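You operate a simulated robot arm through the tools that you are given. There is no shell and no other tool. Be economical: measure what you need, move in short steps, check, and stop when the job is done.

You are at the controls of a simulated robot arm. One attempt, no reset.

TASK
Check the white nozzle on the rig, vent it, and put the nozzle in the tray for its reading.
Fine: shut the hood for the burst; small green tray at 140-160 ml, yellow if under, red if over. Set down upright: what you pick out.
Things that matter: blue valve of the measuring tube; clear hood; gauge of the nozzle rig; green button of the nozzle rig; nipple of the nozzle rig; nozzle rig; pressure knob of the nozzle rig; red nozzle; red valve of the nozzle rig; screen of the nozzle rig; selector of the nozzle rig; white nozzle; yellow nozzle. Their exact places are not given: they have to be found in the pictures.

The check looks at the end state, three seconds after you hand in, the way a careful person would. Anything else that was tipped, shoved, dropped, spilled or broken makes it a failure.

THE ROBOT
A 5-joint arm with a two-finger parallel gripper on a trunk, on a base that drives. Base frame: it is fixed to the floor where the robot stands at the start and does not move with it; the origin is under the middle of the robot, x ahead of it, y to its left, z up; the surface under the hand at the start is at about z = 79. Units: cm, degrees, N and s.
It reaches about 113.4 cm from its shoulder. Its first joint turns from -149.0 to 149.0 degrees. Places, roughly: blue valve of the measuring tube [30, -30, 70]; clear hood [60, -30, 90]; gauge of the nozzle rig [50, -10, 80]; green button of the nozzle rig [40, -40, 80]; nipple of the nozzle rig [50, -20, 90]; nozzle rig [50, -20, 80]; pressure knob of the nozzle rig [40, -10, 90]; red valve of the nozzle rig [30, 0, 70]; screen of the nozzle rig [60, 0, 80]; selector of the nozzle rig [40, -30, 90]. Payload 1.57 kg.
Tool frame: the origin (TCP) lies between the finger pads and is the grasp point; the fingertips stand 3 cm ahead of it; z points along the fingers, y is the line along which they close. Largest opening 11 cm; finger width 2.4, thickness 1.2; the body of the gripper, 4.8 by 11.2 cm, starts 7.8 cm behind the TCP.
Orientation is that of the tool frame in the base frame, as a unit quaternion [x, y, z, w]. With the fingers straight down and closing along the base's y, the tool's x points along the base's -x, its y along +y and its z along -z.

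THE INTERFACE
- The arm moves only by the tool servo_tool. Its argument "deltas" is a list of rows, each a list of 3 entries, a list of its own where there are three numbers: the opening, from 0 (shut) to 1 (fully open), then the shift along the tool's x, y, z in units of 30 mm (1.0 is 30 mm), then the turn, a rotation vector about the tool's x, y, z in units of 8 degrees (1.0 is 8 degrees). In form: [[gripper, [dx, dy, dz], [ax, ay, az]], ...]. A call has 1 to 8 rows; each row shifts and turns the commanded pose from where the row before left it, along the tool's axes as they then stand. A call with a number of a shift or a turn outside -1 to 1 is refused whole. Rows are played at 5 a second. More than 5 cm and 8.6 degrees between two rows, or a gripper value outside its range, and nothing of the call is played. Where a pose cannot be reached the arm comes as near as it can. A force on the tool above 70 N (or 10 N above the force at the start of the call, whichever is more), or a blocked arm, ends the call early, and 0.2 s more pass. Each finger travels about 7.2 cm/s and halts on what it meets, pressing with about 26 N; the grip force reading is that of the motor and also rises with nothing between the fingers. The clock runs only during rows and for 0.2 s after the last one: add rows that do not move to give the fingers time. It gives the time, the measured TCP pose, the force on the tool (base axes), the opening and the grip force at its end, in the units of the frame above (readings bear some noise), with the torque about the TCP (base axes, N m) and any sound that the robot's microphone picked up, and new pictures: "views" is both (left out), scene, wrist or none.
- Cameras (640 x 400 px; columns grow to the right, rows downward): "scene" is now at [2.27, 17, 187.53]; the picture's right is [0.05, -1.00, 0.00], its down [-0.86, -0.04, -0.51] and it looks along [0.51, 0.02, -0.86] (base axes); focal length 269 px, centre (320, 200). "wrist" rides on the gripper at [7, 1.6, -14.1] in the tool frame; the picture's right is [-0.23, 0.97, 0.00], its down [-0.86, -0.20, -0.48] and it looks along [-0.47, -0.11, 0.88] (tool axes); focal length 222 px, centre (320, 200).
- lift_body(by): slides the trunk up (or, below 0, down) by that many cm; the arm and the scene camera ride with it, the base frame stays. It gives what a move gives, with no picture.
- base_move(legs): drives the robot by 1 to 6 legs, each [ahead, turn to the left] in cm and degrees, along the robot's own axes; the way and the turn of a leg run together, so that a leg with both is an arc; at most 150 cm and 180 degrees a leg. The arm and the cameras ride along, it lands a little off, and it stops where it bumps. It gives what a move gives, and a new picture of the scene camera.
- aim_head(pan, tilt): turns the head with the scene camera to pan (to the left, within 155 degrees either way) and tilt (down, from -29 to 69), counted from straight ahead of the robot. It gives what a move gives, and a new picture of the scene camera.
- locate(camera, pixels): there is no depth. For up to 12 entries [column, row, z] of the newest picture of that camera ("zoom" is the newest enlarged one), the place [x, y] in the base frame at which the ray of that pixel passes the height z, good to about 0.3 cm. No time passes.
- zoom(camera, box): a new picture of the part [left, top, right, bottom] of that camera's present view, enlarged. No time passes.
- hand_in(): hands the job in; it is judged then, once.

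Keep the steps short. Do not move on a guess: measure, check each grasp and each placing, and mend mistakes. In all there are 80 turns and 260 pictures (those below and enlarged ones count). Leave the gripper open and the arm clear of the work at the hand-in unless told otherwise, and finish with a single line.

The tools are called after "Emit:" by a JSON object that holds its "op" and its "data". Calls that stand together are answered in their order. servo_tool: Moves the arm, as the interface text tells. Its arguments: {"type":"object","properties":{"deltas":{"type":"array","items":{"type":"array"}},"views":{"type":"string","enum":["both","scene","wrist","none"]}},"required":["deltas"]} The other tools are called the same way: lift_body (by) slides the trunk up or down; base_move (legs) drives the base; aim_head (pan, tilt) turns the head that bears the scene camera; locate (camera, pixels) gives the place at which the rays of pixels pass given heights; zoom (camera, box) takes an enlarged picture of a part of a camera's view; hand_in () hands the job in.

At the start:

```text
time_s: 0.0
tcp_pos: [66.74, -13.95, 117.84]
ee_rot: [-0.001, 1.0, 0.0, 0.0]
ft_force: [0.6, -0.1, -0.2]
torque: [0.0, -0.01, -0.01]
width: 11.0
gripper_force: 0.0
trunk travel left (down, up): [-91.2, 5.8]
robot x, y, heading: [0.19, 0.01, -0.1]
head pan, tilt: [2.8, 59.5]
```

scene: 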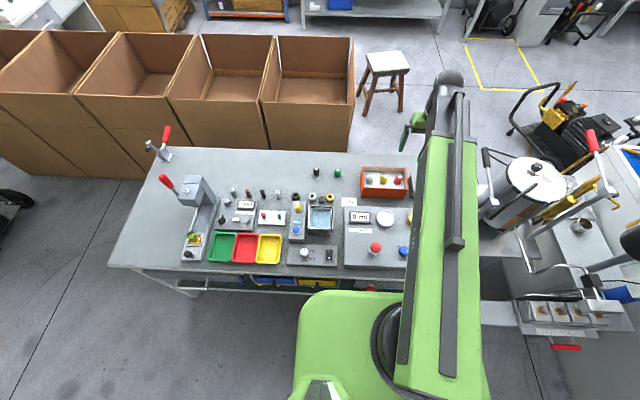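
wrist: 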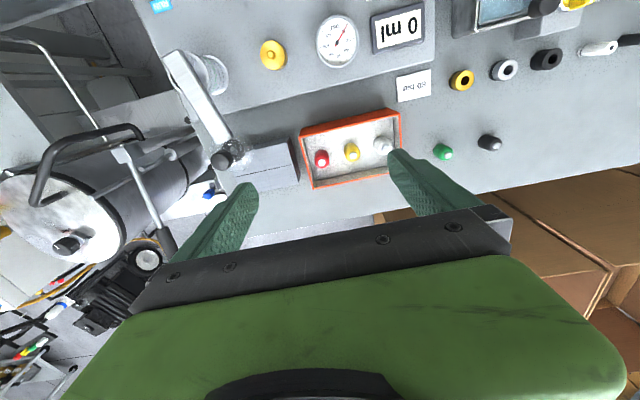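

I see the rig under the arm and a red box with red, yellow and white nozzles. I'll enlarge both views to read the details.

Emit:
{"op": "zoom", "data": {"camera": "scene", "box": [180, 150, 440, 300]}}

Emit:
{"op": "zoom", "data": {"camera": "wrist", "box": [120, 0, 640, 220]}}

```text
2.46 times, centred on (310, 225) of scene
```

zoom: 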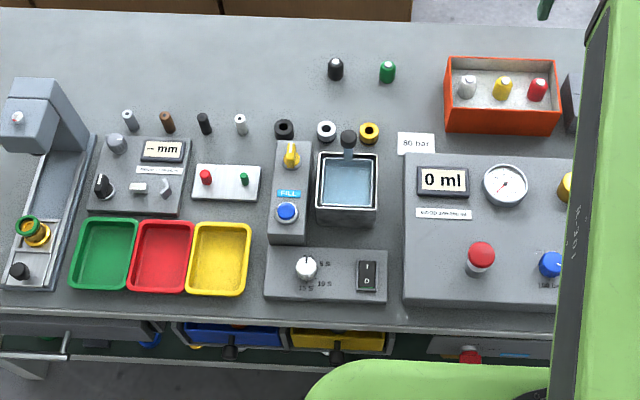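

```text
1.23 times, centred on (380, 110) of wrist
```

zoom: 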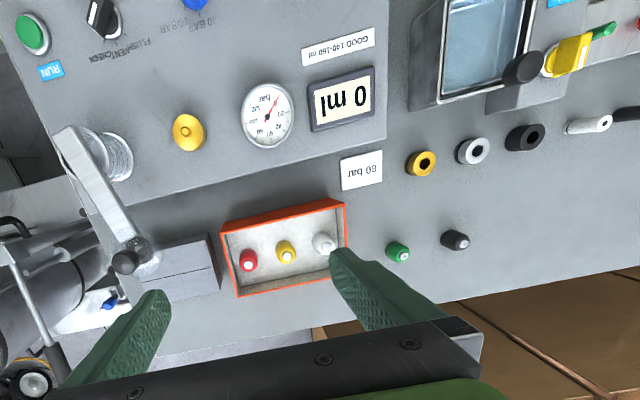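

The arm hides the right part of the rig. I'll swing the hand to the left at its present height to see it all.

Emit:
{"op": "servo_tool", "data": {"deltas": [[1, [0, 1, 0], [0, 0, 0]], [1, [0, 1, 0], [0, 0, 0]], [1, [0, 1, 0], [0, 0, 0]], [1, [0, 1, 0], [0, 0, 0]], [1, [0, 1, 0], [0, 0, 0]], [1, [0, 1, 0], [0, 0, 0]], [1, [0, 1, 0], [0, 0, 0]], [1, [0, 1, 0], [0, 0, 0]]], "views": "none"}}

Emit:
{"op": "servo_tool", "data": {"deltas": [[1, [0, 1, 0], [0, 0, 0]], [1, [0, 1, 0], [0, 0, 0]], [1, [0, 1, 0], [0, 0, 0]], [1, [0, 1, 0], [0, 0, 0]], [1, [0, 1, 0], [0, 0, 0]], [1, [0, 1, 0], [0, 0, 0]], [1, [0, 1, 0], [0, 0, 0]], [1, [0, 1, 0], [0, 0, 0]]], "views": "scene"}}

```text
time_s: 1.8
tcp_pos: [66.65, 10.2, 117.84]
ee_rot: [-0.001, 1.0, 0.0, 0.0]
ft_force: [-0.1, 0.6, 0.3]
torque: [0.01, 0.02, 0.0]
width: 10.99
gripper_force: 0.0
trunk travel left (down, up): [-91.2, 5.8]
robot x, y, heading: [0.08, -0.17, 0.0]
head pan, tilt: [2.8, 59.5]
```

```text
time_s: 3.6
tcp_pos: [66.55, 34.06, 117.79]
ee_rot: [-0.001, 1.0, 0.0, 0.001]
ft_force: [0.0, 0.1, 0.1]
torque: [-0.01, -0.01, -0.03]
width: 11.0
gripper_force: 0.1
trunk travel left (down, up): [-91.2, 5.8]
robot x, y, heading: [0.08, -0.47, -0.3]
head pan, tilt: [2.8, 59.5]
```

scene: 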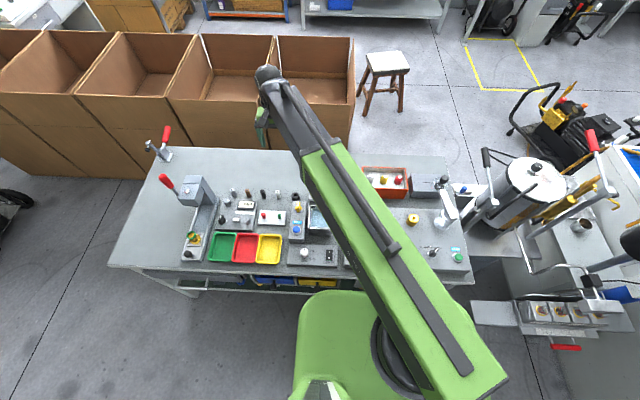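

Emit:
{"op": "zoom", "data": {"camera": "scene", "box": [350, 160, 490, 280]}}

Emit:
{"op": "aim_head", "data": {"pan": -20, "tilt": 62}}

```text
3.33 times, centred on (420, 220) of scene
```

zoom: 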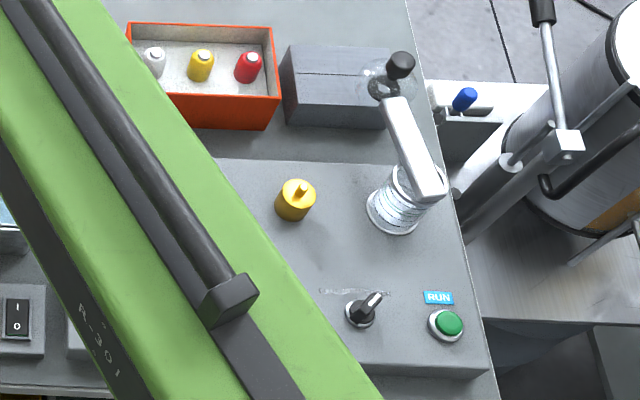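

```text
time_s: 4.5
tcp_pos: [66.57, 33.93, 117.82]
ee_rot: [0.0, 1.0, 0.0, 0.001]
ft_force: [-0.9, -1.2, -0.5]
torque: [0.04, 0.0, -0.03]
width: 11.01
gripper_force: 0.1
trunk travel left (down, up): [-91.2, 5.8]
robot x, y, heading: [0.1, -0.39, -0.3]
head pan, tilt: [-20.0, 62.0]
```

scene: 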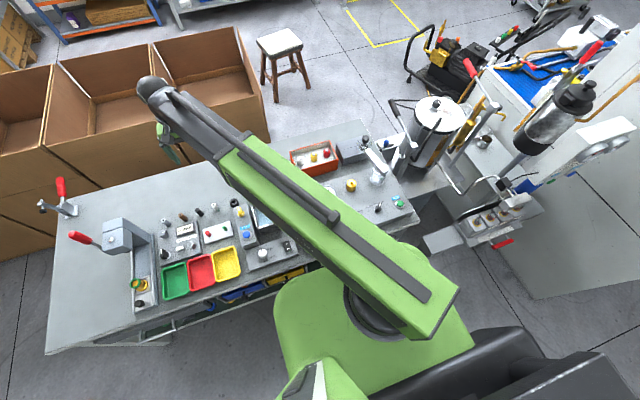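

The hood with its lever, the yellow knob, the selector and the green RUN button are visible to the right. I'll bring the hand back over the rig, spinning it by 180° so that the wrist camera sees the rig upright.

Emit:
{"op": "servo_tool", "data": {"deltas": [[1, [0, -1, 0], [0, 0, 1]], [1, [-0.139, -0.99, 0], [0, 0, 1]], [1, [-0.276, -0.961, 0], [0, 0, 1]], [1, [-0.407, -0.914, 0], [0, 0, 1]], [1, [-0.53, -0.848, 0], [0, 0, 1]], [1, [-0.643, -0.766, 0], [0, 0, 1]], [1, [-0.743, -0.669, 0], [0, 0, 1]], [1, [-0.829, -0.559, 0], [0, 0, 1]]], "views": "none"}}

Emit:
{"op": "servo_tool", "data": {"deltas": [[1, [-0.899, -0.438, 0], [0, 0, 1]], [1, [-0.951, -0.309, 0], [0, 0, 1]], [1, [-0.985, -0.174, 0], [0, 0, 1]], [1, [-1, -0.035, 0], [0, 0, 1]], [1, [-0.995, 0.105, 0], [0, 0, 1]], [1, [-0.97, 0.242, 0], [0, 0, 1]], [1, [-0.927, 0.375, 0], [0, 0, 1]], [1, [-0.866, 0.5, 0], [0, 0, 1]]], "views": "none"}}

Emit:
{"op": "servo_tool", "data": {"deltas": [[1, [-0.788, 0.616, 0], [0, 0, 1]], [1, [-0.695, 0.719, 0], [0, 0, 1]], [1, [0, 0, 0], [0, 0, 1]], [1, [0, 0, 0], [0, 0, 1]], [1, [0, 0, 0], [0, 0, 1]], [1, [0, 0, 0], [0, 0, 1]], [1, [0, 0, 0], [0, 0, 0.5]], [1, [0, 0, 0], [0, 0, 0]]]}}

```text
time_s: 6.3
tcp_pos: [66.56, 10.03, 117.9]
ee_rot: [0.53, 0.848, 0.0, 0.0]
ft_force: [1.0, 0.0, 0.7]
torque: [0.01, 0.0, -0.02]
width: 10.98
gripper_force: 0.1
trunk travel left (down, up): [-91.2, 5.8]
robot x, y, heading: [0.31, -0.73, -0.2]
head pan, tilt: [-20.0, 62.0]
```

```text
time_s: 8.1
tcp_pos: [66.52, -14.22, 117.83]
ee_rot: [0.899, 0.438, 0.0, 0.001]
ft_force: [0.5, -0.1, 0.4]
torque: [-0.01, 0.02, 0.0]
width: 10.99
gripper_force: 0.1
trunk travel left (down, up): [-91.2, 5.8]
robot x, y, heading: [-0.05, -0.35, -0.1]
head pan, tilt: [-20.0, 62.0]
```

```text
time_s: 9.9
tcp_pos: [66.52, -20.06, 117.89]
ee_rot: [1.0, 0.0, -0.001, 0.001]
ft_force: [0.7, -0.5, -0.6]
torque: [-0.01, 0.0, -0.02]
width: 10.99
gripper_force: 0.1
trunk travel left (down, up): [-91.2, 5.8]
robot x, y, heading: [0.04, -0.15, 0.0]
head pan, tilt: [-20.0, 62.0]
```

scene: 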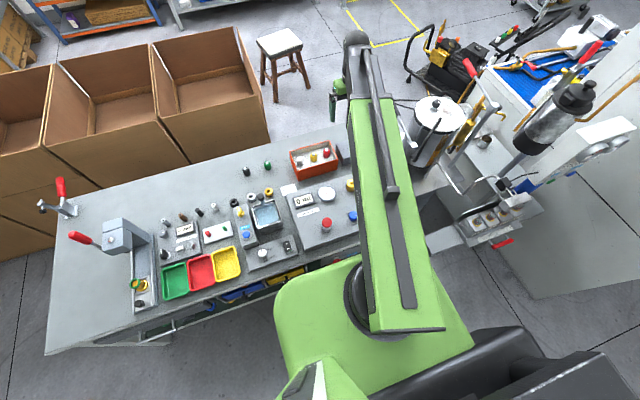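
wrist: 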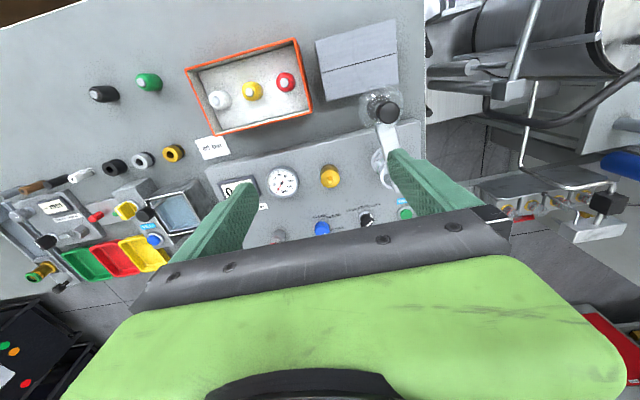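

The fingers cover the rig's lower part. I'll move the hand 15 cm farther ahead for a clear view.

Emit:
{"op": "servo_tool", "data": {"deltas": [[1, [1, 0, 0], [0, 0, 0]], [1, [1, 0, 0], [0, 0, 0]], [1, [1, 0, 0], [0, 0, 0]], [1, [1, 0, 0], [0, 0, 0]], [1, [1, 0, 0], [0, 0, 0]], [1, [0, 0, 0], [0, 0, 0]]], "views": "wrist"}}

Emit:
{"op": "zoom", "data": {"camera": "wrist", "box": [180, 0, 440, 165]}}

```text
time_s: 11.3
tcp_pos: [81.56, -20.02, 117.92]
ee_rot: [1.0, -0.001, 0.001, 0.0]
ft_force: [-0.6, -0.3, -0.2]
torque: [0.01, -0.03, -0.02]
width: 11.0
gripper_force: 0.0
trunk travel left (down, up): [-91.2, 5.8]
robot x, y, heading: [-0.07, 0.17, -0.1]
head pan, tilt: [-20.0, 62.0]
```

wrist: 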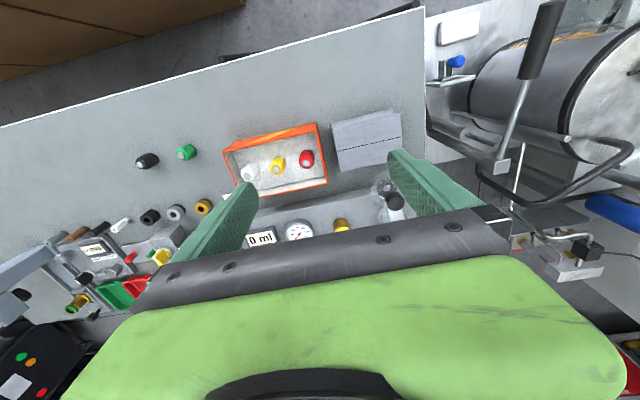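

```text
2.42 times, centred on (310, 82) of wrist
```

zoom: 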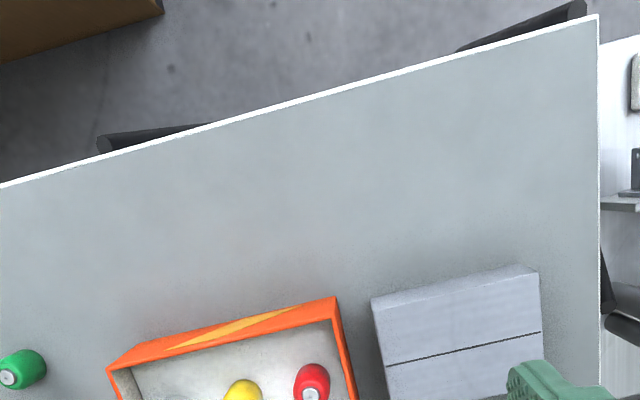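

The view went the wrong way; I'll go back 33 cm towards the robot.

Emit:
{"op": "servo_tool", "data": {"deltas": [[1, [-1, 0, 0], [0, 0, 0]], [1, [-1, 0, 0], [0, 0, 0]], [1, [-1, 0, 0], [0, 0, 0]], [1, [-1, 0, 0], [0, 0, 0]], [1, [-1, 0, 0], [0, 0, 0]], [1, [-1, 0, 0], [0, 0, 0]], [1, [-1, 0, 0], [0, 0, 0]], [1, [-1, 0, 0], [0, 0, 0]]], "views": "none"}}

Emit:
{"op": "servo_tool", "data": {"deltas": [[1, [-1, 0, 0], [0, 0, 0]], [1, [-1, 0, 0], [0, 0, 0]], [1, [-1, 0, 0], [0, 0, 0]], [1, [0, 0, 0], [0, 0, 0]]], "views": "wrist"}}

Emit:
{"op": "zoom", "data": {"camera": "wrist", "box": [200, 0, 460, 165]}}

```text
time_s: 13.1
tcp_pos: [57.45, -20.03, 117.79]
ee_rot: [1.0, 0.001, 0.0, 0.0]
ft_force: [-0.3, -0.4, -0.4]
torque: [0.01, -0.02, 0.02]
width: 10.99
gripper_force: 0.1
trunk travel left (down, up): [-91.2, 5.8]
robot x, y, heading: [-0.19, -0.42, 0.1]
head pan, tilt: [-20.0, 62.0]
```

```text
time_s: 14.1
tcp_pos: [52.91, -21.48, 117.91]
ee_rot: [1.0, 0.001, 0.0, 0.001]
ft_force: [1.2, 0.3, -0.2]
torque: [-0.04, 0.0, 0.0]
width: 11.0
gripper_force: 0.0
out of reach, approached as far as the arm can: row 2, 3
trunk travel left (down, up): [-91.2, 5.8]
robot x, y, heading: [-0.04, -0.18, 0.2]
head pan, tilt: [-20.0, 62.0]
```

wrist: 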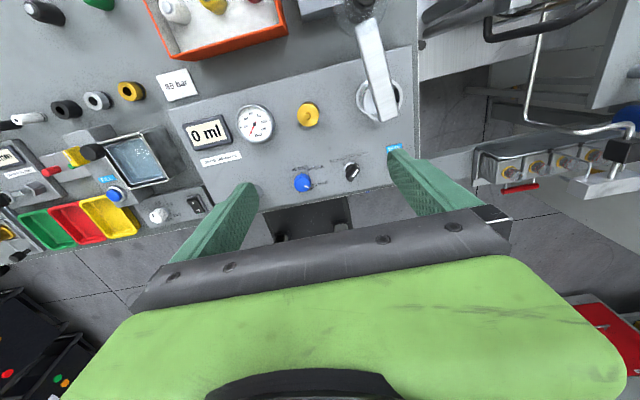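

```text
2.42 times, centred on (330, 82) of wrist
```

zoom: 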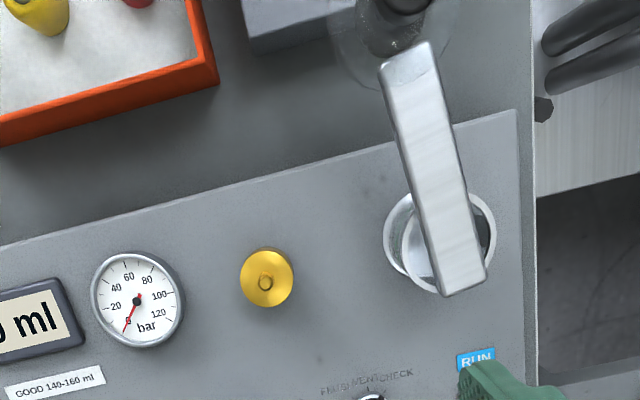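

I'll enlarge the label, the lower panel and the hood region.

Emit:
{"op": "zoom", "data": {"camera": "wrist", "box": [150, 60, 250, 130]}}

Emit:
{"op": "zoom", "data": {"camera": "wrist", "box": [250, 130, 410, 240]}}

Emit:
{"op": "zoom", "data": {"camera": "wrist", "box": [320, 0, 440, 140]}}

Emit:
{"op": "locate", "data": {"camera": "wrist", "pixels": [[308, 115, 85], [255, 124, 85], [303, 182, 85], [352, 172, 85], [207, 130, 85], [385, 100, 85], [178, 83, 79], [180, 14, 80], [395, 155, 85]]}}

```text
5.71 times, centred on (200, 95) of wrist
```

zoom: 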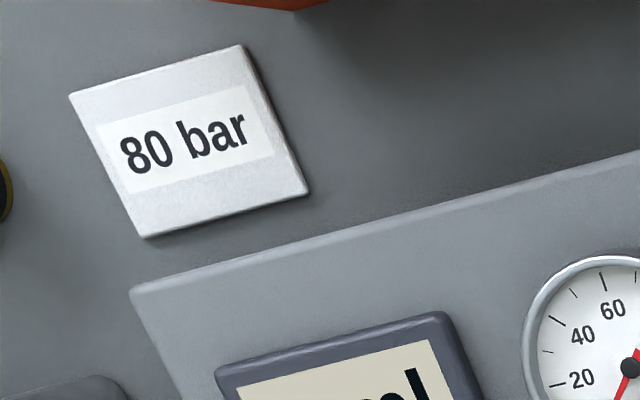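

```text
3.64 times, centred on (330, 185) of wrist
```

zoom: 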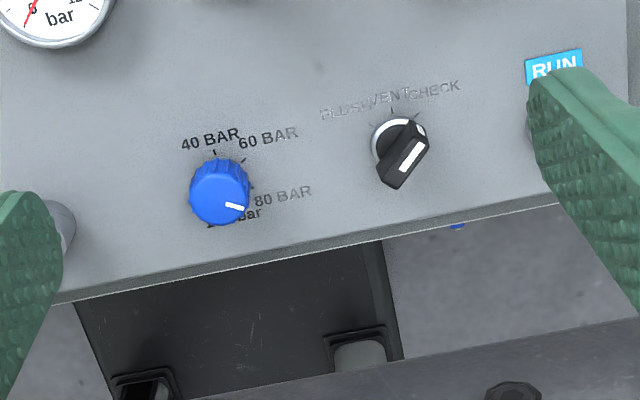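

```text
2.86 times, centred on (380, 70) of wrist
```

zoom: 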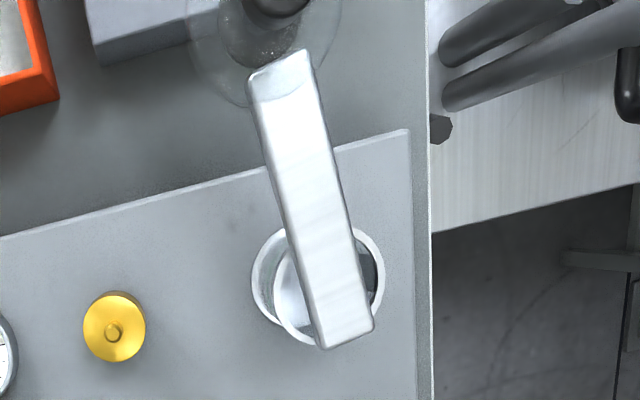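

```text
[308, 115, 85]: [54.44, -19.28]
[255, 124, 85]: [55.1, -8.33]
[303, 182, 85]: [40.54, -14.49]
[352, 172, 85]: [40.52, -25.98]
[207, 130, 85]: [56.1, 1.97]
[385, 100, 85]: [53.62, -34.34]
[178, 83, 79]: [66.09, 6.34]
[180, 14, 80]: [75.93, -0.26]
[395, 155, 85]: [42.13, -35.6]
```

The nipple is at about (54, -19), the pressure knob (blue, 40/60/80 BAR) at (40.5, -14.5), the selector FLUSH/VENT/CHECK at (40.5, -26), RUN at about (42, -36). The ticket says 80 bar. The valves on the front face are hidden, so I'll back the robot up and look.

Emit:
{"op": "base_move", "data": {"legs": [[-45, 0]]}}

Emit:
{"op": "aim_head", "data": {"pan": -10, "tilt": 48}}

Emit:
{"op": "zoom", "data": {"camera": "scene", "box": [240, 130, 440, 290]}}

```text
time_s: 16.8
tcp_pos: [7.76, -21.5, 117.87]
ee_rot: [1.0, -0.001, -0.001, -0.001]
ft_force: [0.8, 0.0, -0.2]
torque: [0.03, 0.0, 0.04]
width: 11.01
gripper_force: 0.1
trunk travel left (down, up): [-91.2, 5.8]
robot x, y, heading: [-45.27, -0.23, -0.6]
head pan, tilt: [-20.0, 62.0]
```

scene: 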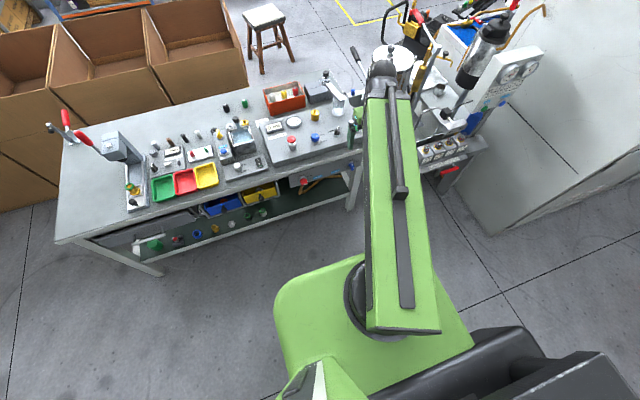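

```text
time_s: 17.5
tcp_pos: [7.85, -21.57, 117.85]
ee_rot: [1.0, -0.002, -0.001, -0.001]
ft_force: [0.3, -0.2, -0.1]
torque: [0.02, -0.02, -0.03]
width: 11.0
gripper_force: 0.0
trunk travel left (down, up): [-91.2, 5.8]
robot x, y, heading: [-44.83, -0.2, -0.6]
head pan, tilt: [-10.0, 48.0]
```

scene: 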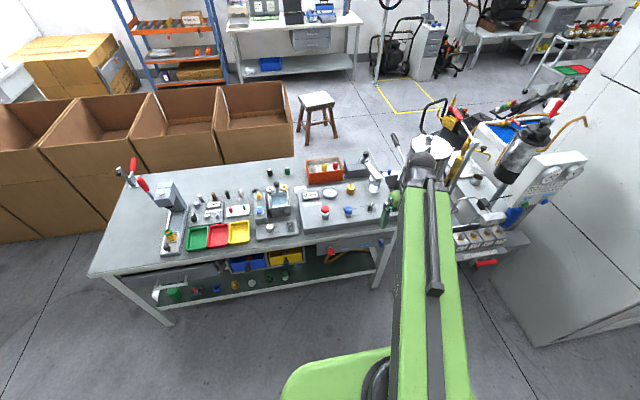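

```text
2.50 times, centred on (340, 210) of scene
```

zoom: 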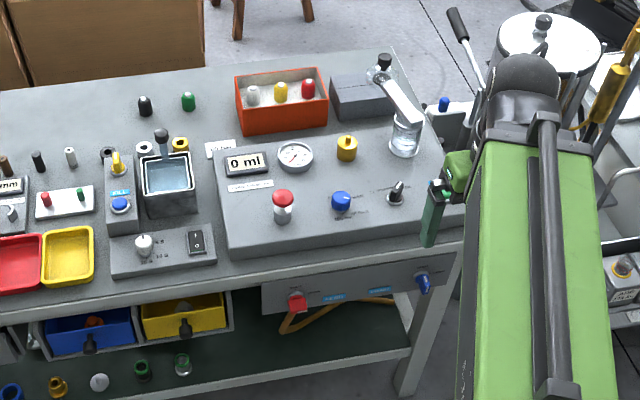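

Emit:
{"op": "zoom", "data": {"camera": "scene", "box": [315, 230, 415, 275]}}

Emit:
{"op": "zoom", "data": {"camera": "scene", "box": [320, 150, 420, 225]}}

Emit:
{"op": "zoom", "data": {"camera": "scene", "box": [140, 180, 300, 260]}}

```text
6.40 times, centred on (365, 252) of scene
```

zoom: 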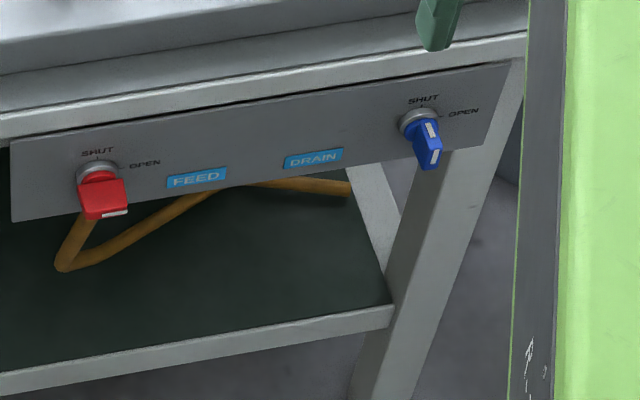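

```text
5.33 times, centred on (370, 188) of scene
```

zoom: 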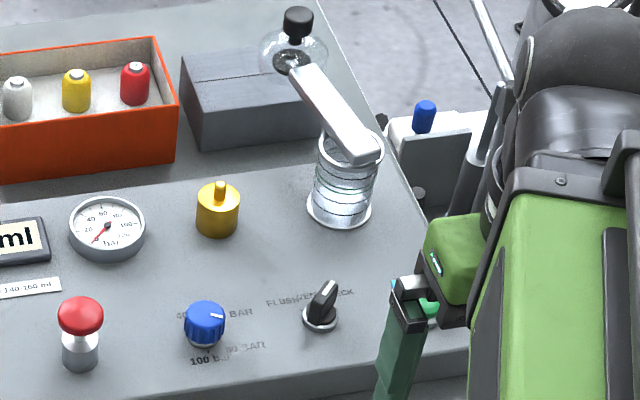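

```text
4.00 times, centred on (220, 220) of scene
```

zoom: 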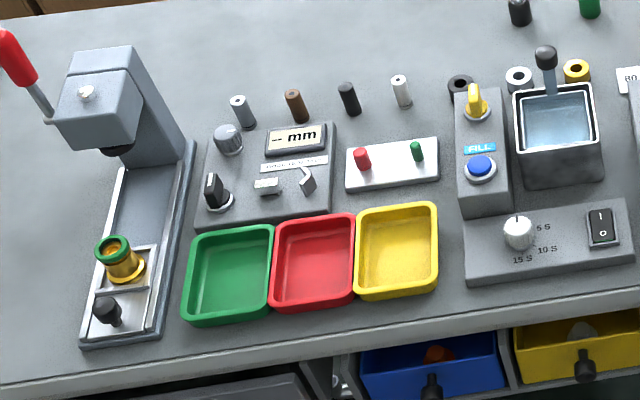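

The front panel has FEED (red) and DRAIN (blue) valves, each SHUT at top and OPEN at right. I'll lower the trunk to look at them straight on.

Emit:
{"op": "lift_body", "data": {"by": -60}}

Emit:
{"op": "aim_head", "data": {"pan": -15, "tilt": 35}}

```text
refused: -60 is not a number from -40 to 40
```

```text
time_s: 18.3
tcp_pos: [7.82, -21.55, 117.81]
ee_rot: [1.0, -0.002, -0.002, -0.001]
ft_force: [-1.3, -0.2, 0.1]
torque: [0.05, 0.03, 0.01]
width: 11.02
gripper_force: 0.0
trunk travel left (down, up): [-91.2, 5.8]
robot x, y, heading: [-44.99, -0.14, -0.5]
head pan, tilt: [-15.0, 35.0]
```

scene: 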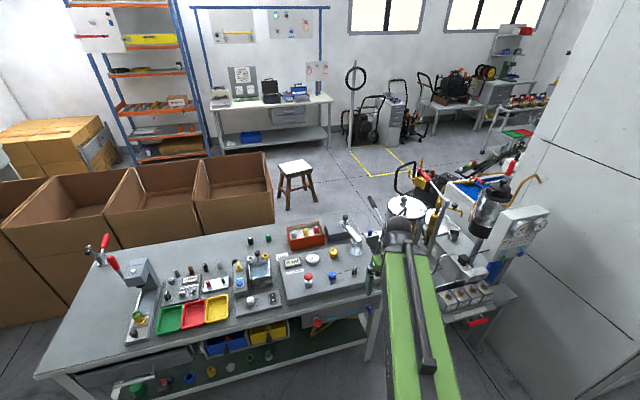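

Emit:
{"op": "lift_body", "data": {"by": -40}}

Emit:
{"op": "aim_head", "data": {"pan": -15, "tilt": 38}}

Emit:
{"op": "zoom", "data": {"camera": "scene", "box": [260, 110, 460, 260]}}

```text
time_s: 22.1
tcp_pos: [7.93, -21.49, 77.84]
ee_rot: [1.0, -0.002, -0.001, -0.001]
ft_force: [-0.2, 0.8, -0.4]
torque: [0.0, 0.0, 0.03]
width: 11.0
gripper_force: 0.0
trunk travel left (down, up): [-51.2, 45.8]
robot x, y, heading: [-44.89, -0.43, -0.3]
head pan, tilt: [-15.0, 35.0]
```

```text
time_s: 22.8
tcp_pos: [7.86, -21.54, 77.83]
ee_rot: [1.0, -0.001, -0.001, -0.001]
ft_force: [0.1, 0.4, -0.5]
torque: [0.02, 0.04, 0.0]
width: 11.01
gripper_force: 0.1
trunk travel left (down, up): [-51.2, 45.8]
robot x, y, heading: [-44.81, -0.48, -0.6]
head pan, tilt: [-15.0, 38.0]
```

scene: 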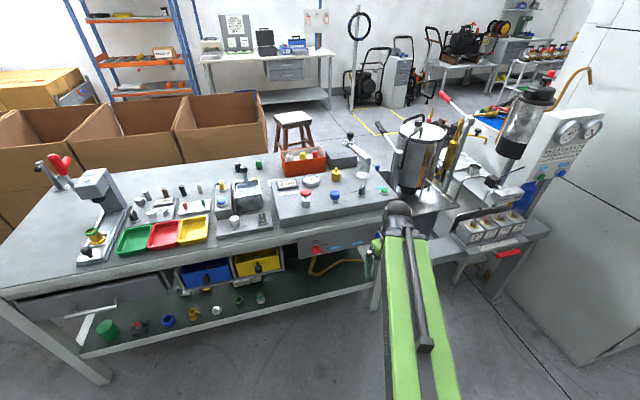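

```text
2.67 times, centred on (360, 185) of scene
```

zoom: 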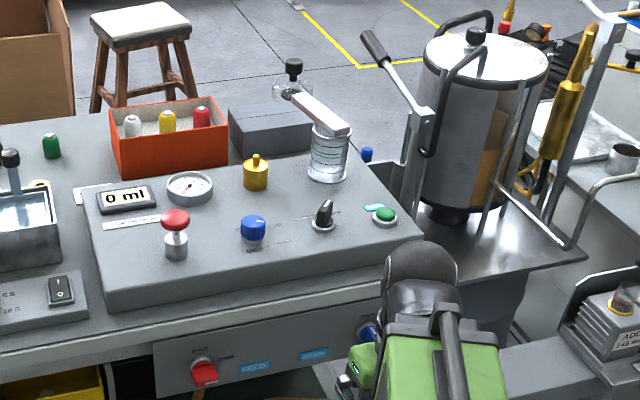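

Emit:
{"op": "zoom", "data": {"camera": "scene", "box": [330, 130, 400, 205]}}

Emit:
{"op": "zoom", "data": {"camera": "scene", "box": [300, 215, 400, 275]}}

Emit:
{"op": "zoom", "data": {"camera": "scene", "box": [270, 130, 340, 200]}}

```text
5.33 times, centred on (365, 168) of scene
```

zoom: 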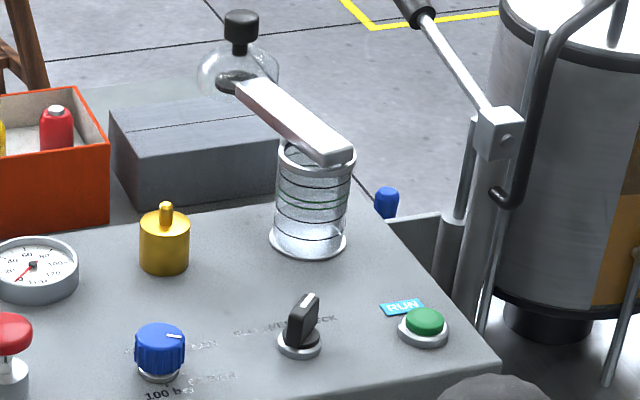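

```text
6.40 times, centred on (350, 245) of scene
```

zoom: 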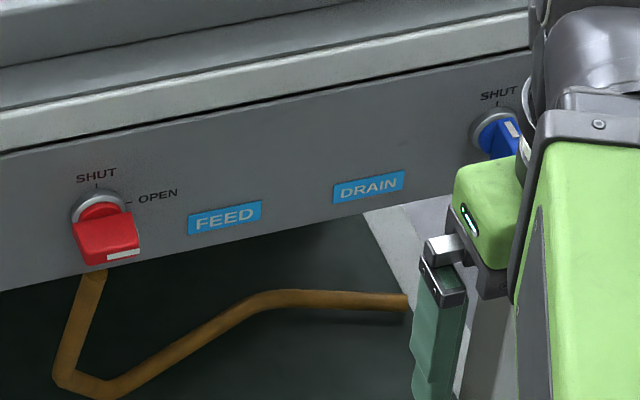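

```text
5.71 times, centred on (305, 165) of scene
```

zoom: 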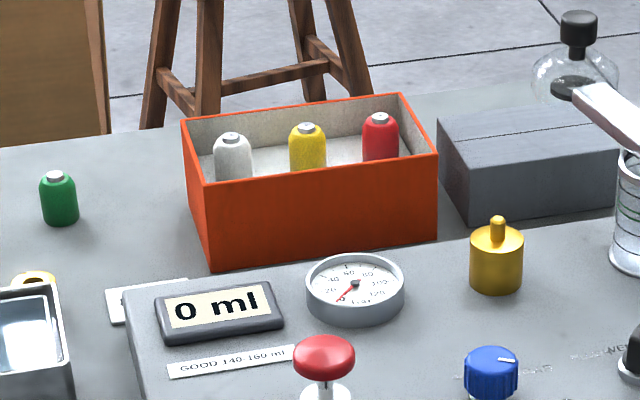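

FEED points right (OPEN) and DRAIN points up (SHUT); that suits a measurement. The selector seems to point to CHECK. I'll go back up, drive in part-way, and look at the knob from above.

Emit:
{"op": "lift_body", "data": {"by": 40}}

Emit:
{"op": "base_move", "data": {"legs": [[25, 0]]}}

Emit:
{"op": "servo_tool", "data": {"deltas": [[1, [1, -0.5, 0.3], [0, 0, 0]], [1, [1, -0.5, 0.3], [0, 0, 0]], [1, [1, -0.5, 0.3], [0, 0, 0]], [1, [1, -0.5, 0.3], [0, 0, 0]], [1, [0, 0, 0], [0, 0, 0]]], "views": "wrist"}}

Emit:
{"op": "zoom", "data": {"camera": "wrist", "box": [200, 60, 440, 200]}}

```text
time_s: 26.6
tcp_pos: [7.93, -21.53, 117.79]
ee_rot: [1.0, -0.002, -0.001, 0.0]
ft_force: [-0.5, 0.2, -0.6]
torque: [-0.01, -0.01, 0.0]
width: 10.99
gripper_force: 0.1
trunk travel left (down, up): [-91.2, 5.8]
robot x, y, heading: [-45.38, -0.1, -0.5]
head pan, tilt: [-15.0, 38.0]
```

```text
time_s: 28.4
tcp_pos: [33.05, -21.58, 117.88]
ee_rot: [1.0, 0.0, -0.002, 0.0]
ft_force: [0.2, 0.0, -0.5]
torque: [-0.01, 0.01, -0.03]
width: 10.99
gripper_force: 0.1
trunk travel left (down, up): [-91.2, 5.8]
robot x, y, heading: [-19.93, -0.48, -0.2]
head pan, tilt: [-15.0, 38.0]
```

scene: 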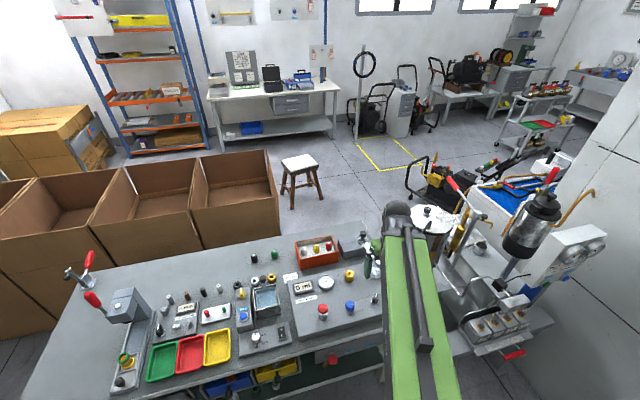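

```text
time_s: 29.6
tcp_pos: [44.93, -15.56, 117.94]
ee_rot: [1.0, 0.001, -0.001, -0.001]
ft_force: [0.9, 0.2, -0.6]
torque: [-0.02, -0.02, 0.01]
width: 10.98
gripper_force: 0.0
out of reach, approached as far as the arm can: row 1, 2, 3, 4
trunk travel left (down, up): [-91.2, 5.8]
robot x, y, heading: [-20.12, -0.25, -0.3]
head pan, tilt: [-15.0, 38.0]
```

wrist: 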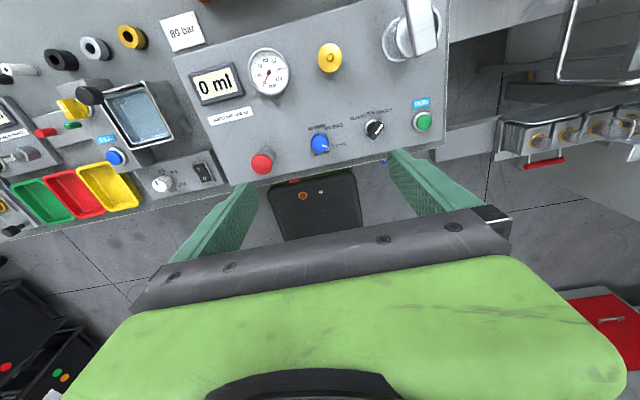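

```text
2.67 times, centred on (320, 130) of wrist
```

zoom: 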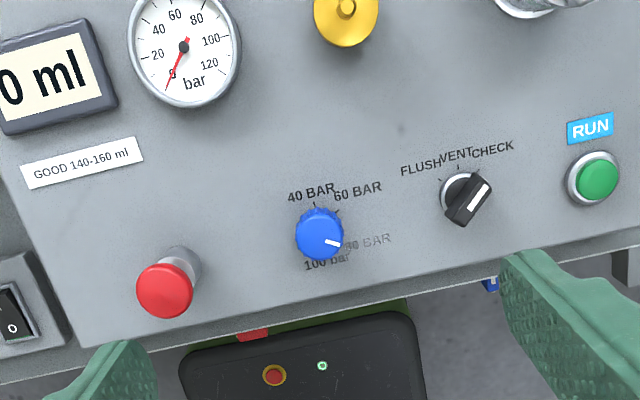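

Emit:
{"op": "zoom", "data": {"camera": "wrist", "box": [290, 105, 400, 175]}}

Emit:
{"op": "locate", "data": {"camera": "wrist", "pixels": [[320, 144, 87.5], [375, 128, 87], [423, 121, 86.5], [330, 57, 89], [262, 163, 90], [418, 25, 96]]}}

```text
5.71 times, centred on (345, 140) of wrist
```

zoom: 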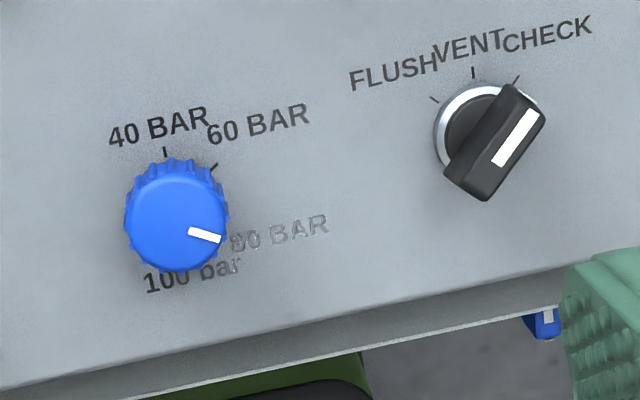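

```text
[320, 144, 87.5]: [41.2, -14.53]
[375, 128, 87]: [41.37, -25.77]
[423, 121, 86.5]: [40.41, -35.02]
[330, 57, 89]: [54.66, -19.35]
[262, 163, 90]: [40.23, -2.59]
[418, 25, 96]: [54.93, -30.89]
```

Settings read: knob at 80 BAR, selector at CHECK, gauge 0, screen 0 ml. Now the white nozzle: I'll move over toward the red box to measure it.

Emit:
{"op": "servo_tool", "data": {"deltas": [[1, [1, -0.5, 0], [0, 0, 0]], [1, [1, -0.5, 0], [0, 0, 0]], [1, [1, -0.5, 0.3], [0, 0, 0]], [1, [1, -0.5, 0.3], [0, 0, 0]], [1, [1, -0.5, 0.3], [0, 0, 0]], [1, [1, -0.5, 0.3], [0, 0, 0]], [1, [1, 0, 0.3], [0, 0, 0]], [1, [1, 0, 0], [0, 0, 0]]], "views": "wrist"}}

Emit:
{"op": "zoom", "data": {"camera": "wrist", "box": [180, 20, 400, 160]}}

```text
time_s: 31.4
tcp_pos: [68.57, -10.52, 118.0]
ee_rot: [1.0, 0.005, -0.001, -0.001]
ft_force: [0.3, 0.2, 0.3]
torque: [0.02, 0.02, 0.01]
width: 11.0
gripper_force: 0.1
out of reach, approached as far as the arm can: row 3, 4, 5, 6, 7, 8
trunk travel left (down, up): [-91.2, 5.8]
robot x, y, heading: [-20.09, -0.32, -0.5]
head pan, tilt: [-15.0, 38.0]
```

wrist: 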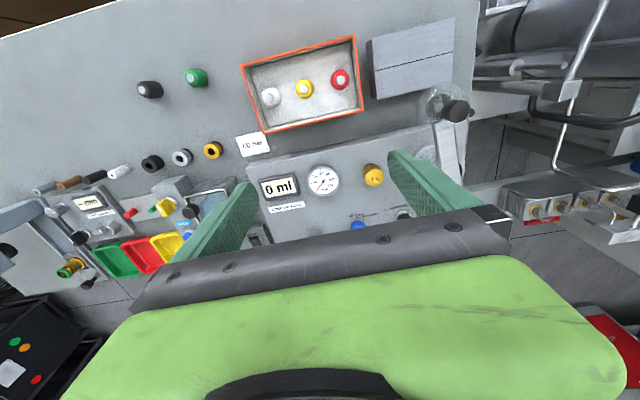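

```text
2.86 times, centred on (290, 90) of wrist
```

zoom: 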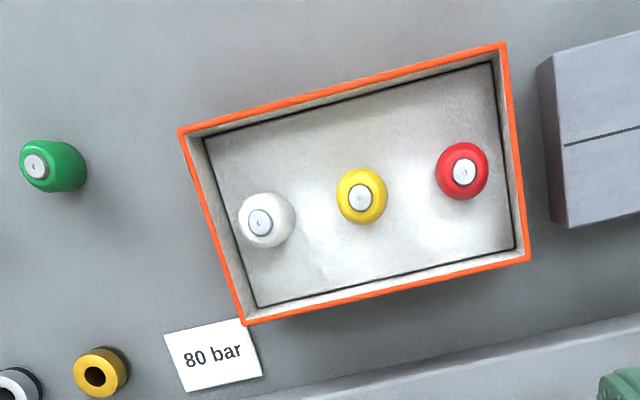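

Emit:
{"op": "locate", "data": {"camera": "zoom", "pixels": [[260, 222, 84], [360, 198, 84], [463, 172, 84], [183, 132, 85], [502, 45, 85], [527, 260, 85], [246, 322, 85], [268, 222, 81], [257, 307, 79.5], [515, 248, 79.5], [493, 65, 79.5]]}}

Emit:
{"op": "locate", "data": {"camera": "scene", "pixels": [[306, 251, 84]]}}

Emit:
{"op": "zoom", "data": {"camera": "scene", "box": [270, 220, 400, 310]}}

```text
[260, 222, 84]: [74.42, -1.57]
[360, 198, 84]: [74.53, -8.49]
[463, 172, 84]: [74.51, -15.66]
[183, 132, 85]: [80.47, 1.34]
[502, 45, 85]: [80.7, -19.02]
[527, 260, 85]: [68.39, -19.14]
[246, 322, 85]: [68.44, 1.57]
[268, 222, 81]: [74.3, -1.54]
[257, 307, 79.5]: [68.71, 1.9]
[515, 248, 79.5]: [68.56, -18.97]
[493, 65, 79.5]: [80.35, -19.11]
```

```text
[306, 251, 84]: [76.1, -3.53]
```

```text
4.44 times, centred on (335, 265) of scene
```

zoom: 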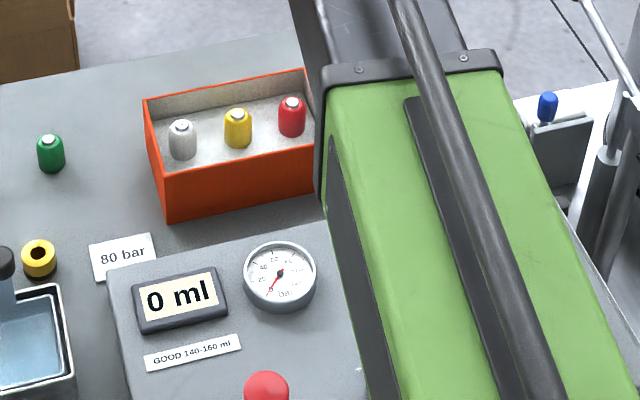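

Emit:
{"op": "locate", "data": {"camera": "zoom", "pixels": [[182, 124, 83], [182, 124, 85], [182, 124, 87], [144, 99, 85], [144, 99, 87], [168, 217, 79], [160, 170, 85], [160, 170, 87], [184, 152, 79.5], [184, 152, 81]]}}

```text
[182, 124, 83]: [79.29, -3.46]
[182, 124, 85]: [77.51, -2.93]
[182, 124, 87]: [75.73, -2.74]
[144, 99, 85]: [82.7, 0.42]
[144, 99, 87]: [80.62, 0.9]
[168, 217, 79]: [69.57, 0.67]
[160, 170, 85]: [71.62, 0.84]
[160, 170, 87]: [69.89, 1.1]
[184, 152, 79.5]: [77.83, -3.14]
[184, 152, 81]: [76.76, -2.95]
```

The white nozzle is about at (74.4, -1.3), 7 cm from the yellow one and near the left wall, so I'll grip it along x. I translate over it and spin -90°, then lower with the trunk.

Emit:
{"op": "servo_tool", "data": {"deltas": [[0.64, [0.48, -0.77, 0], [0, 0, 0]], [0.64, [0.48, -0.77, 0], [0, 0, 0]], [0.64, [0.48, -0.77, 0], [0, 0, 0]], [0.64, [0.48, -0.77, 0], [0, 0, 0]], [0.64, [0, 0, 0], [0, 0, -1]], [0.64, [0, 0, 0], [0, 0, -1]], [0.64, [0, 0, 0], [0, 0, -1]], [0.64, [0, 0, 0], [0, 0, -1]]], "views": "none"}}

Emit:
{"op": "servo_tool", "data": {"deltas": [[0.64, [0, 0, 0], [0, 0, -1]], [0.64, [0, 0, 0], [0, 0, -1]], [0.64, [0, 0, 0], [0, 0, -1]], [0.64, [0, 0, 0], [0, 0, -1]], [0.64, [0, 0, 0], [0, 0, -1]], [0.64, [0, 0, 0], [0, 0, -1]], [0.64, [0, 0, 0], [0, 0, -1]], [0.64, [0, 0, 0], [0, 0, -0.25]]], "views": "none"}}

Emit:
{"op": "lift_body", "data": {"by": -12}}

Emit:
{"op": "servo_tool", "data": {"deltas": [[0.64, [0, 0, 0], [0, 0, 0]]]}}

```text
time_s: 33.2
tcp_pos: [73.62, -8.83, 117.87]
ee_rot: [0.961, 0.276, 0.0, -0.001]
ft_force: [-0.4, -0.9, 0.1]
torque: [-0.04, 0.02, -0.01]
width: 7.04
gripper_force: 0.0
out of reach, approached as far as the arm can: row 1, 2, 3, 4
trunk travel left (down, up): [-91.2, 5.8]
robot x, y, heading: [-20.06, -0.83, -0.2]
head pan, tilt: [-15.0, 38.0]
```

```text
time_s: 35.0
tcp_pos: [73.63, -8.8, 117.89]
ee_rot: [0.707, 0.707, -0.001, -0.001]
ft_force: [0.5, -0.1, 0.0]
torque: [0.0, -0.02, 0.0]
width: 7.04
gripper_force: 0.0
trunk travel left (down, up): [-91.2, 5.8]
robot x, y, heading: [-19.95, -0.63, -0.2]
head pan, tilt: [-15.0, 38.0]
```

```text
time_s: 36.5
tcp_pos: [73.6, -8.81, 105.91]
ee_rot: [0.707, 0.707, 0.0, -0.002]
ft_force: [0.1, 0.1, 0.0]
torque: [-0.03, 0.02, -0.01]
width: 7.03
gripper_force: 0.0
trunk travel left (down, up): [-79.2, 17.8]
robot x, y, heading: [-19.8, -0.28, -0.2]
head pan, tilt: [-15.0, 38.0]
```

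```text
time_s: 36.9
tcp_pos: [73.6, -8.9, 105.78]
ee_rot: [0.707, 0.707, -0.001, -0.001]
ft_force: [-0.7, -0.4, -0.5]
torque: [0.0, 0.02, 0.0]
width: 7.03
gripper_force: 0.0
trunk travel left (down, up): [-79.2, 17.8]
robot x, y, heading: [-19.72, -0.27, -0.3]
head pan, tilt: [-15.0, 38.0]
```

scene: 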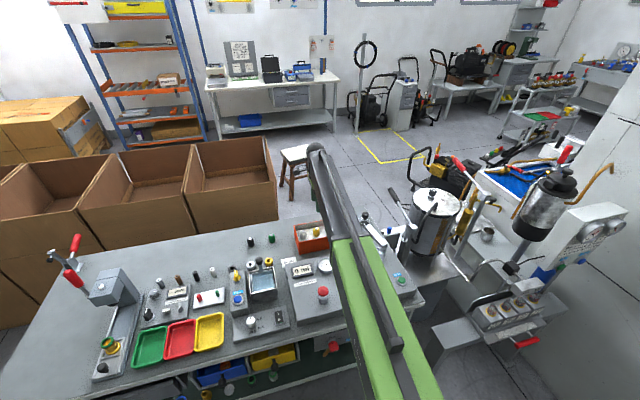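
wrist: 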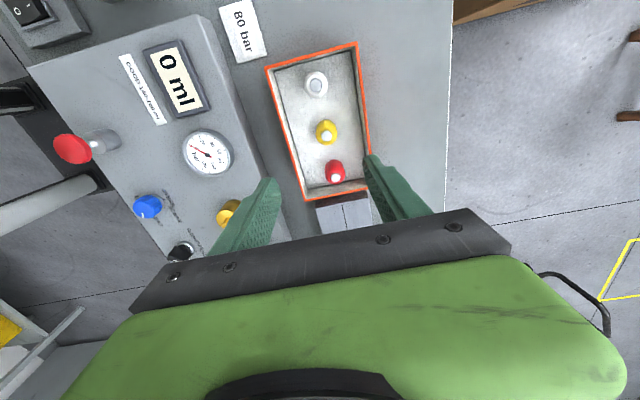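

Emit:
{"op": "zoom", "data": {"camera": "wrist", "box": [250, 30, 400, 220]}}

Emit:
{"op": "locate", "data": {"camera": "wrist", "pixels": [[316, 84, 84], [316, 84, 87], [326, 132, 84], [326, 132, 87], [336, 173, 84], [266, 68, 85], [356, 44, 85], [369, 184, 85], [304, 200, 85]]}}

```text
2.11 times, centred on (325, 125) of wrist
```

zoom: 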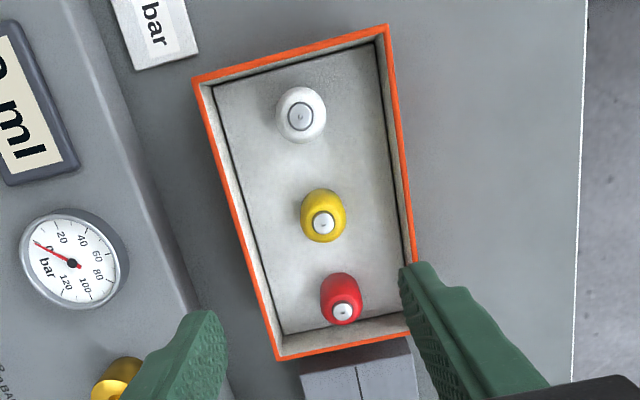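

```text
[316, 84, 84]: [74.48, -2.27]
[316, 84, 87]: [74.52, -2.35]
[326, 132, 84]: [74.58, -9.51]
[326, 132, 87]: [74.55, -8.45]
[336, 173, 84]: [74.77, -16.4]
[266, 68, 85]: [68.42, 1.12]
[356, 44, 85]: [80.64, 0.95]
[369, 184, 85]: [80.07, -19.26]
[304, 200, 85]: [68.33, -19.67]
```

Cap is near (74.5, -2.3), z about 85. I'll shift toward it and check how the arm follows.

Emit:
{"op": "servo_tool", "data": {"deltas": [[0.64, [0.7, 0.1, 0], [0, 0, 0]], [0.64, [0.7, 0.1, 0], [0, 0, 0]], [0.64, [0.7, 0.1, 0], [0, 0, 0]], [0.64, [0, 0, 0], [0, 0, 0]]], "views": "none"}}

Emit:
{"op": "lift_body", "data": {"by": -10}}

Emit:
{"op": "servo_tool", "data": {"deltas": [[0.64, [0, 0, 0], [0, 0, 0]]], "views": "wrist"}}

```text
time_s: 37.9
tcp_pos: [74.44, -2.52, 105.9]
ee_rot: [0.707, 0.707, -0.001, -0.002]
ft_force: [-0.2, 0.1, 0.7]
torque: [0.01, -0.01, 0.0]
width: 7.03
gripper_force: 0.1
trunk travel left (down, up): [-79.2, 17.8]
robot x, y, heading: [-20.42, -0.76, -0.3]
head pan, tilt: [-15.0, 38.0]
```

```text
time_s: 39.2
tcp_pos: [74.57, -2.6, 95.87]
ee_rot: [0.707, 0.707, -0.001, -0.002]
ft_force: [0.9, 0.6, -0.2]
torque: [-0.01, 0.01, -0.01]
width: 7.06
gripper_force: 0.0
trunk travel left (down, up): [-69.2, 27.8]
robot x, y, heading: [-20.09, -0.39, -0.6]
head pan, tilt: [-15.0, 38.0]
```

```text
time_s: 39.6
tcp_pos: [74.46, -2.58, 95.97]
ee_rot: [0.707, 0.707, 0.0, -0.001]
ft_force: [0.0, -0.3, 0.3]
torque: [-0.01, 0.03, 0.01]
width: 7.02
gripper_force: 0.0
trunk travel left (down, up): [-69.2, 27.8]
robot x, y, heading: [-19.87, -0.18, -0.2]
head pan, tilt: [-15.0, 38.0]
```

wrist: 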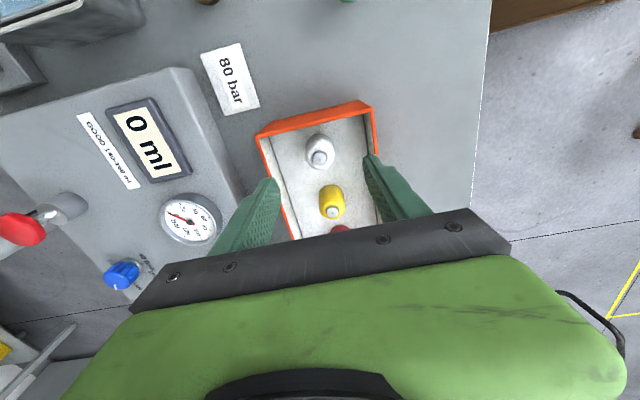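

Emit:
{"op": "zoom", "data": {"camera": "wrist", "box": [240, 90, 400, 240]}}

Emit:
{"op": "locate", "data": {"camera": "wrist", "pixels": [[320, 158, 84], [320, 158, 86], [332, 212, 84], [332, 212, 86], [257, 135, 85], [370, 100, 85], [257, 135, 87], [370, 100, 87]]}}

```text
2.67 times, centred on (320, 165) of wrist
```

zoom: 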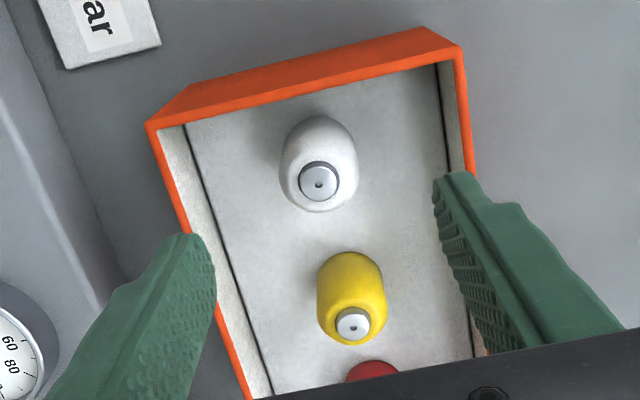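

```text
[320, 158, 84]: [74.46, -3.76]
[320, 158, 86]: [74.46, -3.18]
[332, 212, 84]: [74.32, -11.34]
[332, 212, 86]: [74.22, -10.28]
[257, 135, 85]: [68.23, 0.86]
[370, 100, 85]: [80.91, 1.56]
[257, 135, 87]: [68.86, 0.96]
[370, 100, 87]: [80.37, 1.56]
```

Fingers are centred on the white nozzle in x (74.46) and y (-2.6). I narrow the opening to 6 cm and lower 8, then check.

Emit:
{"op": "servo_tool", "data": {"deltas": [[0.55, [0, 0, 0], [0, 0, 0]], [0.55, [0, 0, 0], [0, 0, 0]]], "views": "none"}}

Emit:
{"op": "lift_body", "data": {"by": -8}}

Emit:
{"op": "servo_tool", "data": {"deltas": [[0.55, [0, 0, 0], [0, 0, 0]]], "views": "wrist"}}

```text
time_s: 40.2
tcp_pos: [74.45, -2.5, 95.81]
ee_rot: [0.707, 0.707, -0.001, -0.002]
ft_force: [-0.1, 0.5, -0.3]
torque: [-0.01, 0.0, -0.01]
width: 6.03
gripper_force: 0.1
trunk travel left (down, up): [-69.2, 27.8]
robot x, y, heading: [-19.95, -0.28, -0.5]
head pan, tilt: [-15.0, 38.0]
```

```text
time_s: 41.4
tcp_pos: [74.61, -2.47, 87.89]
ee_rot: [0.707, 0.708, -0.001, -0.002]
ft_force: [0.0, -0.6, 0.1]
torque: [0.01, 0.04, -0.03]
width: 6.03
gripper_force: 0.0
trunk travel left (down, up): [-61.2, 35.8]
robot x, y, heading: [-19.77, -0.13, -0.2]
head pan, tilt: [-15.0, 38.0]
```

```text
time_s: 41.8
tcp_pos: [74.47, -2.59, 87.96]
ee_rot: [0.707, 0.707, 0.0, -0.003]
ft_force: [0.3, 0.2, -0.6]
torque: [0.01, 0.0, -0.01]
width: 6.03
gripper_force: 0.0
trunk travel left (down, up): [-61.2, 35.8]
robot x, y, heading: [-19.71, -0.47, -0.5]
head pan, tilt: [-15.0, 38.0]
```

wrist: 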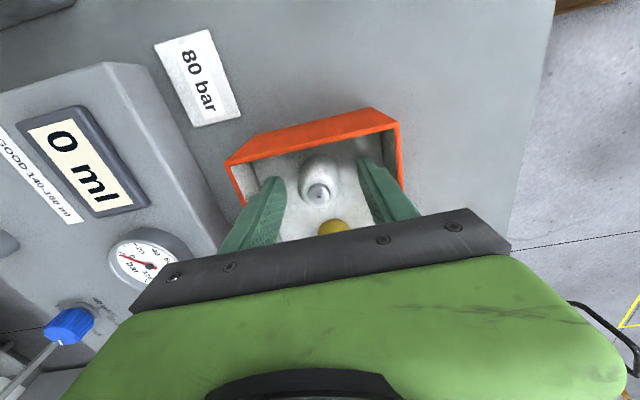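

Emit:
{"op": "locate", "data": {"camera": "wrist", "pixels": [[319, 192, 84], [319, 192, 85], [319, 192, 86], [319, 192, 87]]}}

Emit:
{"op": "zoom", "data": {"camera": "wrist", "box": [220, 100, 430, 240]}}

```text
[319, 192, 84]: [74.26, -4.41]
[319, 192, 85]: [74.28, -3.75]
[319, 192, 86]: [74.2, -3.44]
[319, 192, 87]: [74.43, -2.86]
```

```text
2.86 times, centred on (325, 170) of wrist
```

zoom: 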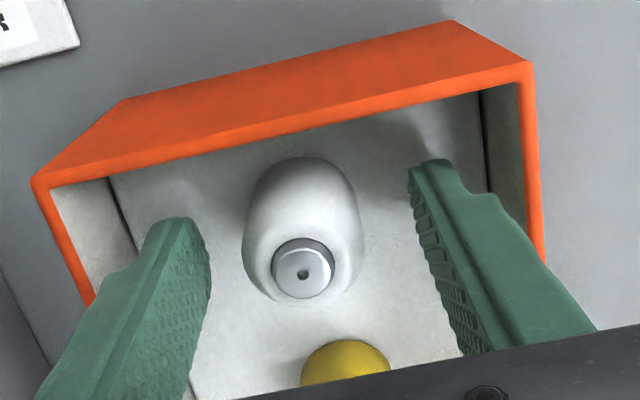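

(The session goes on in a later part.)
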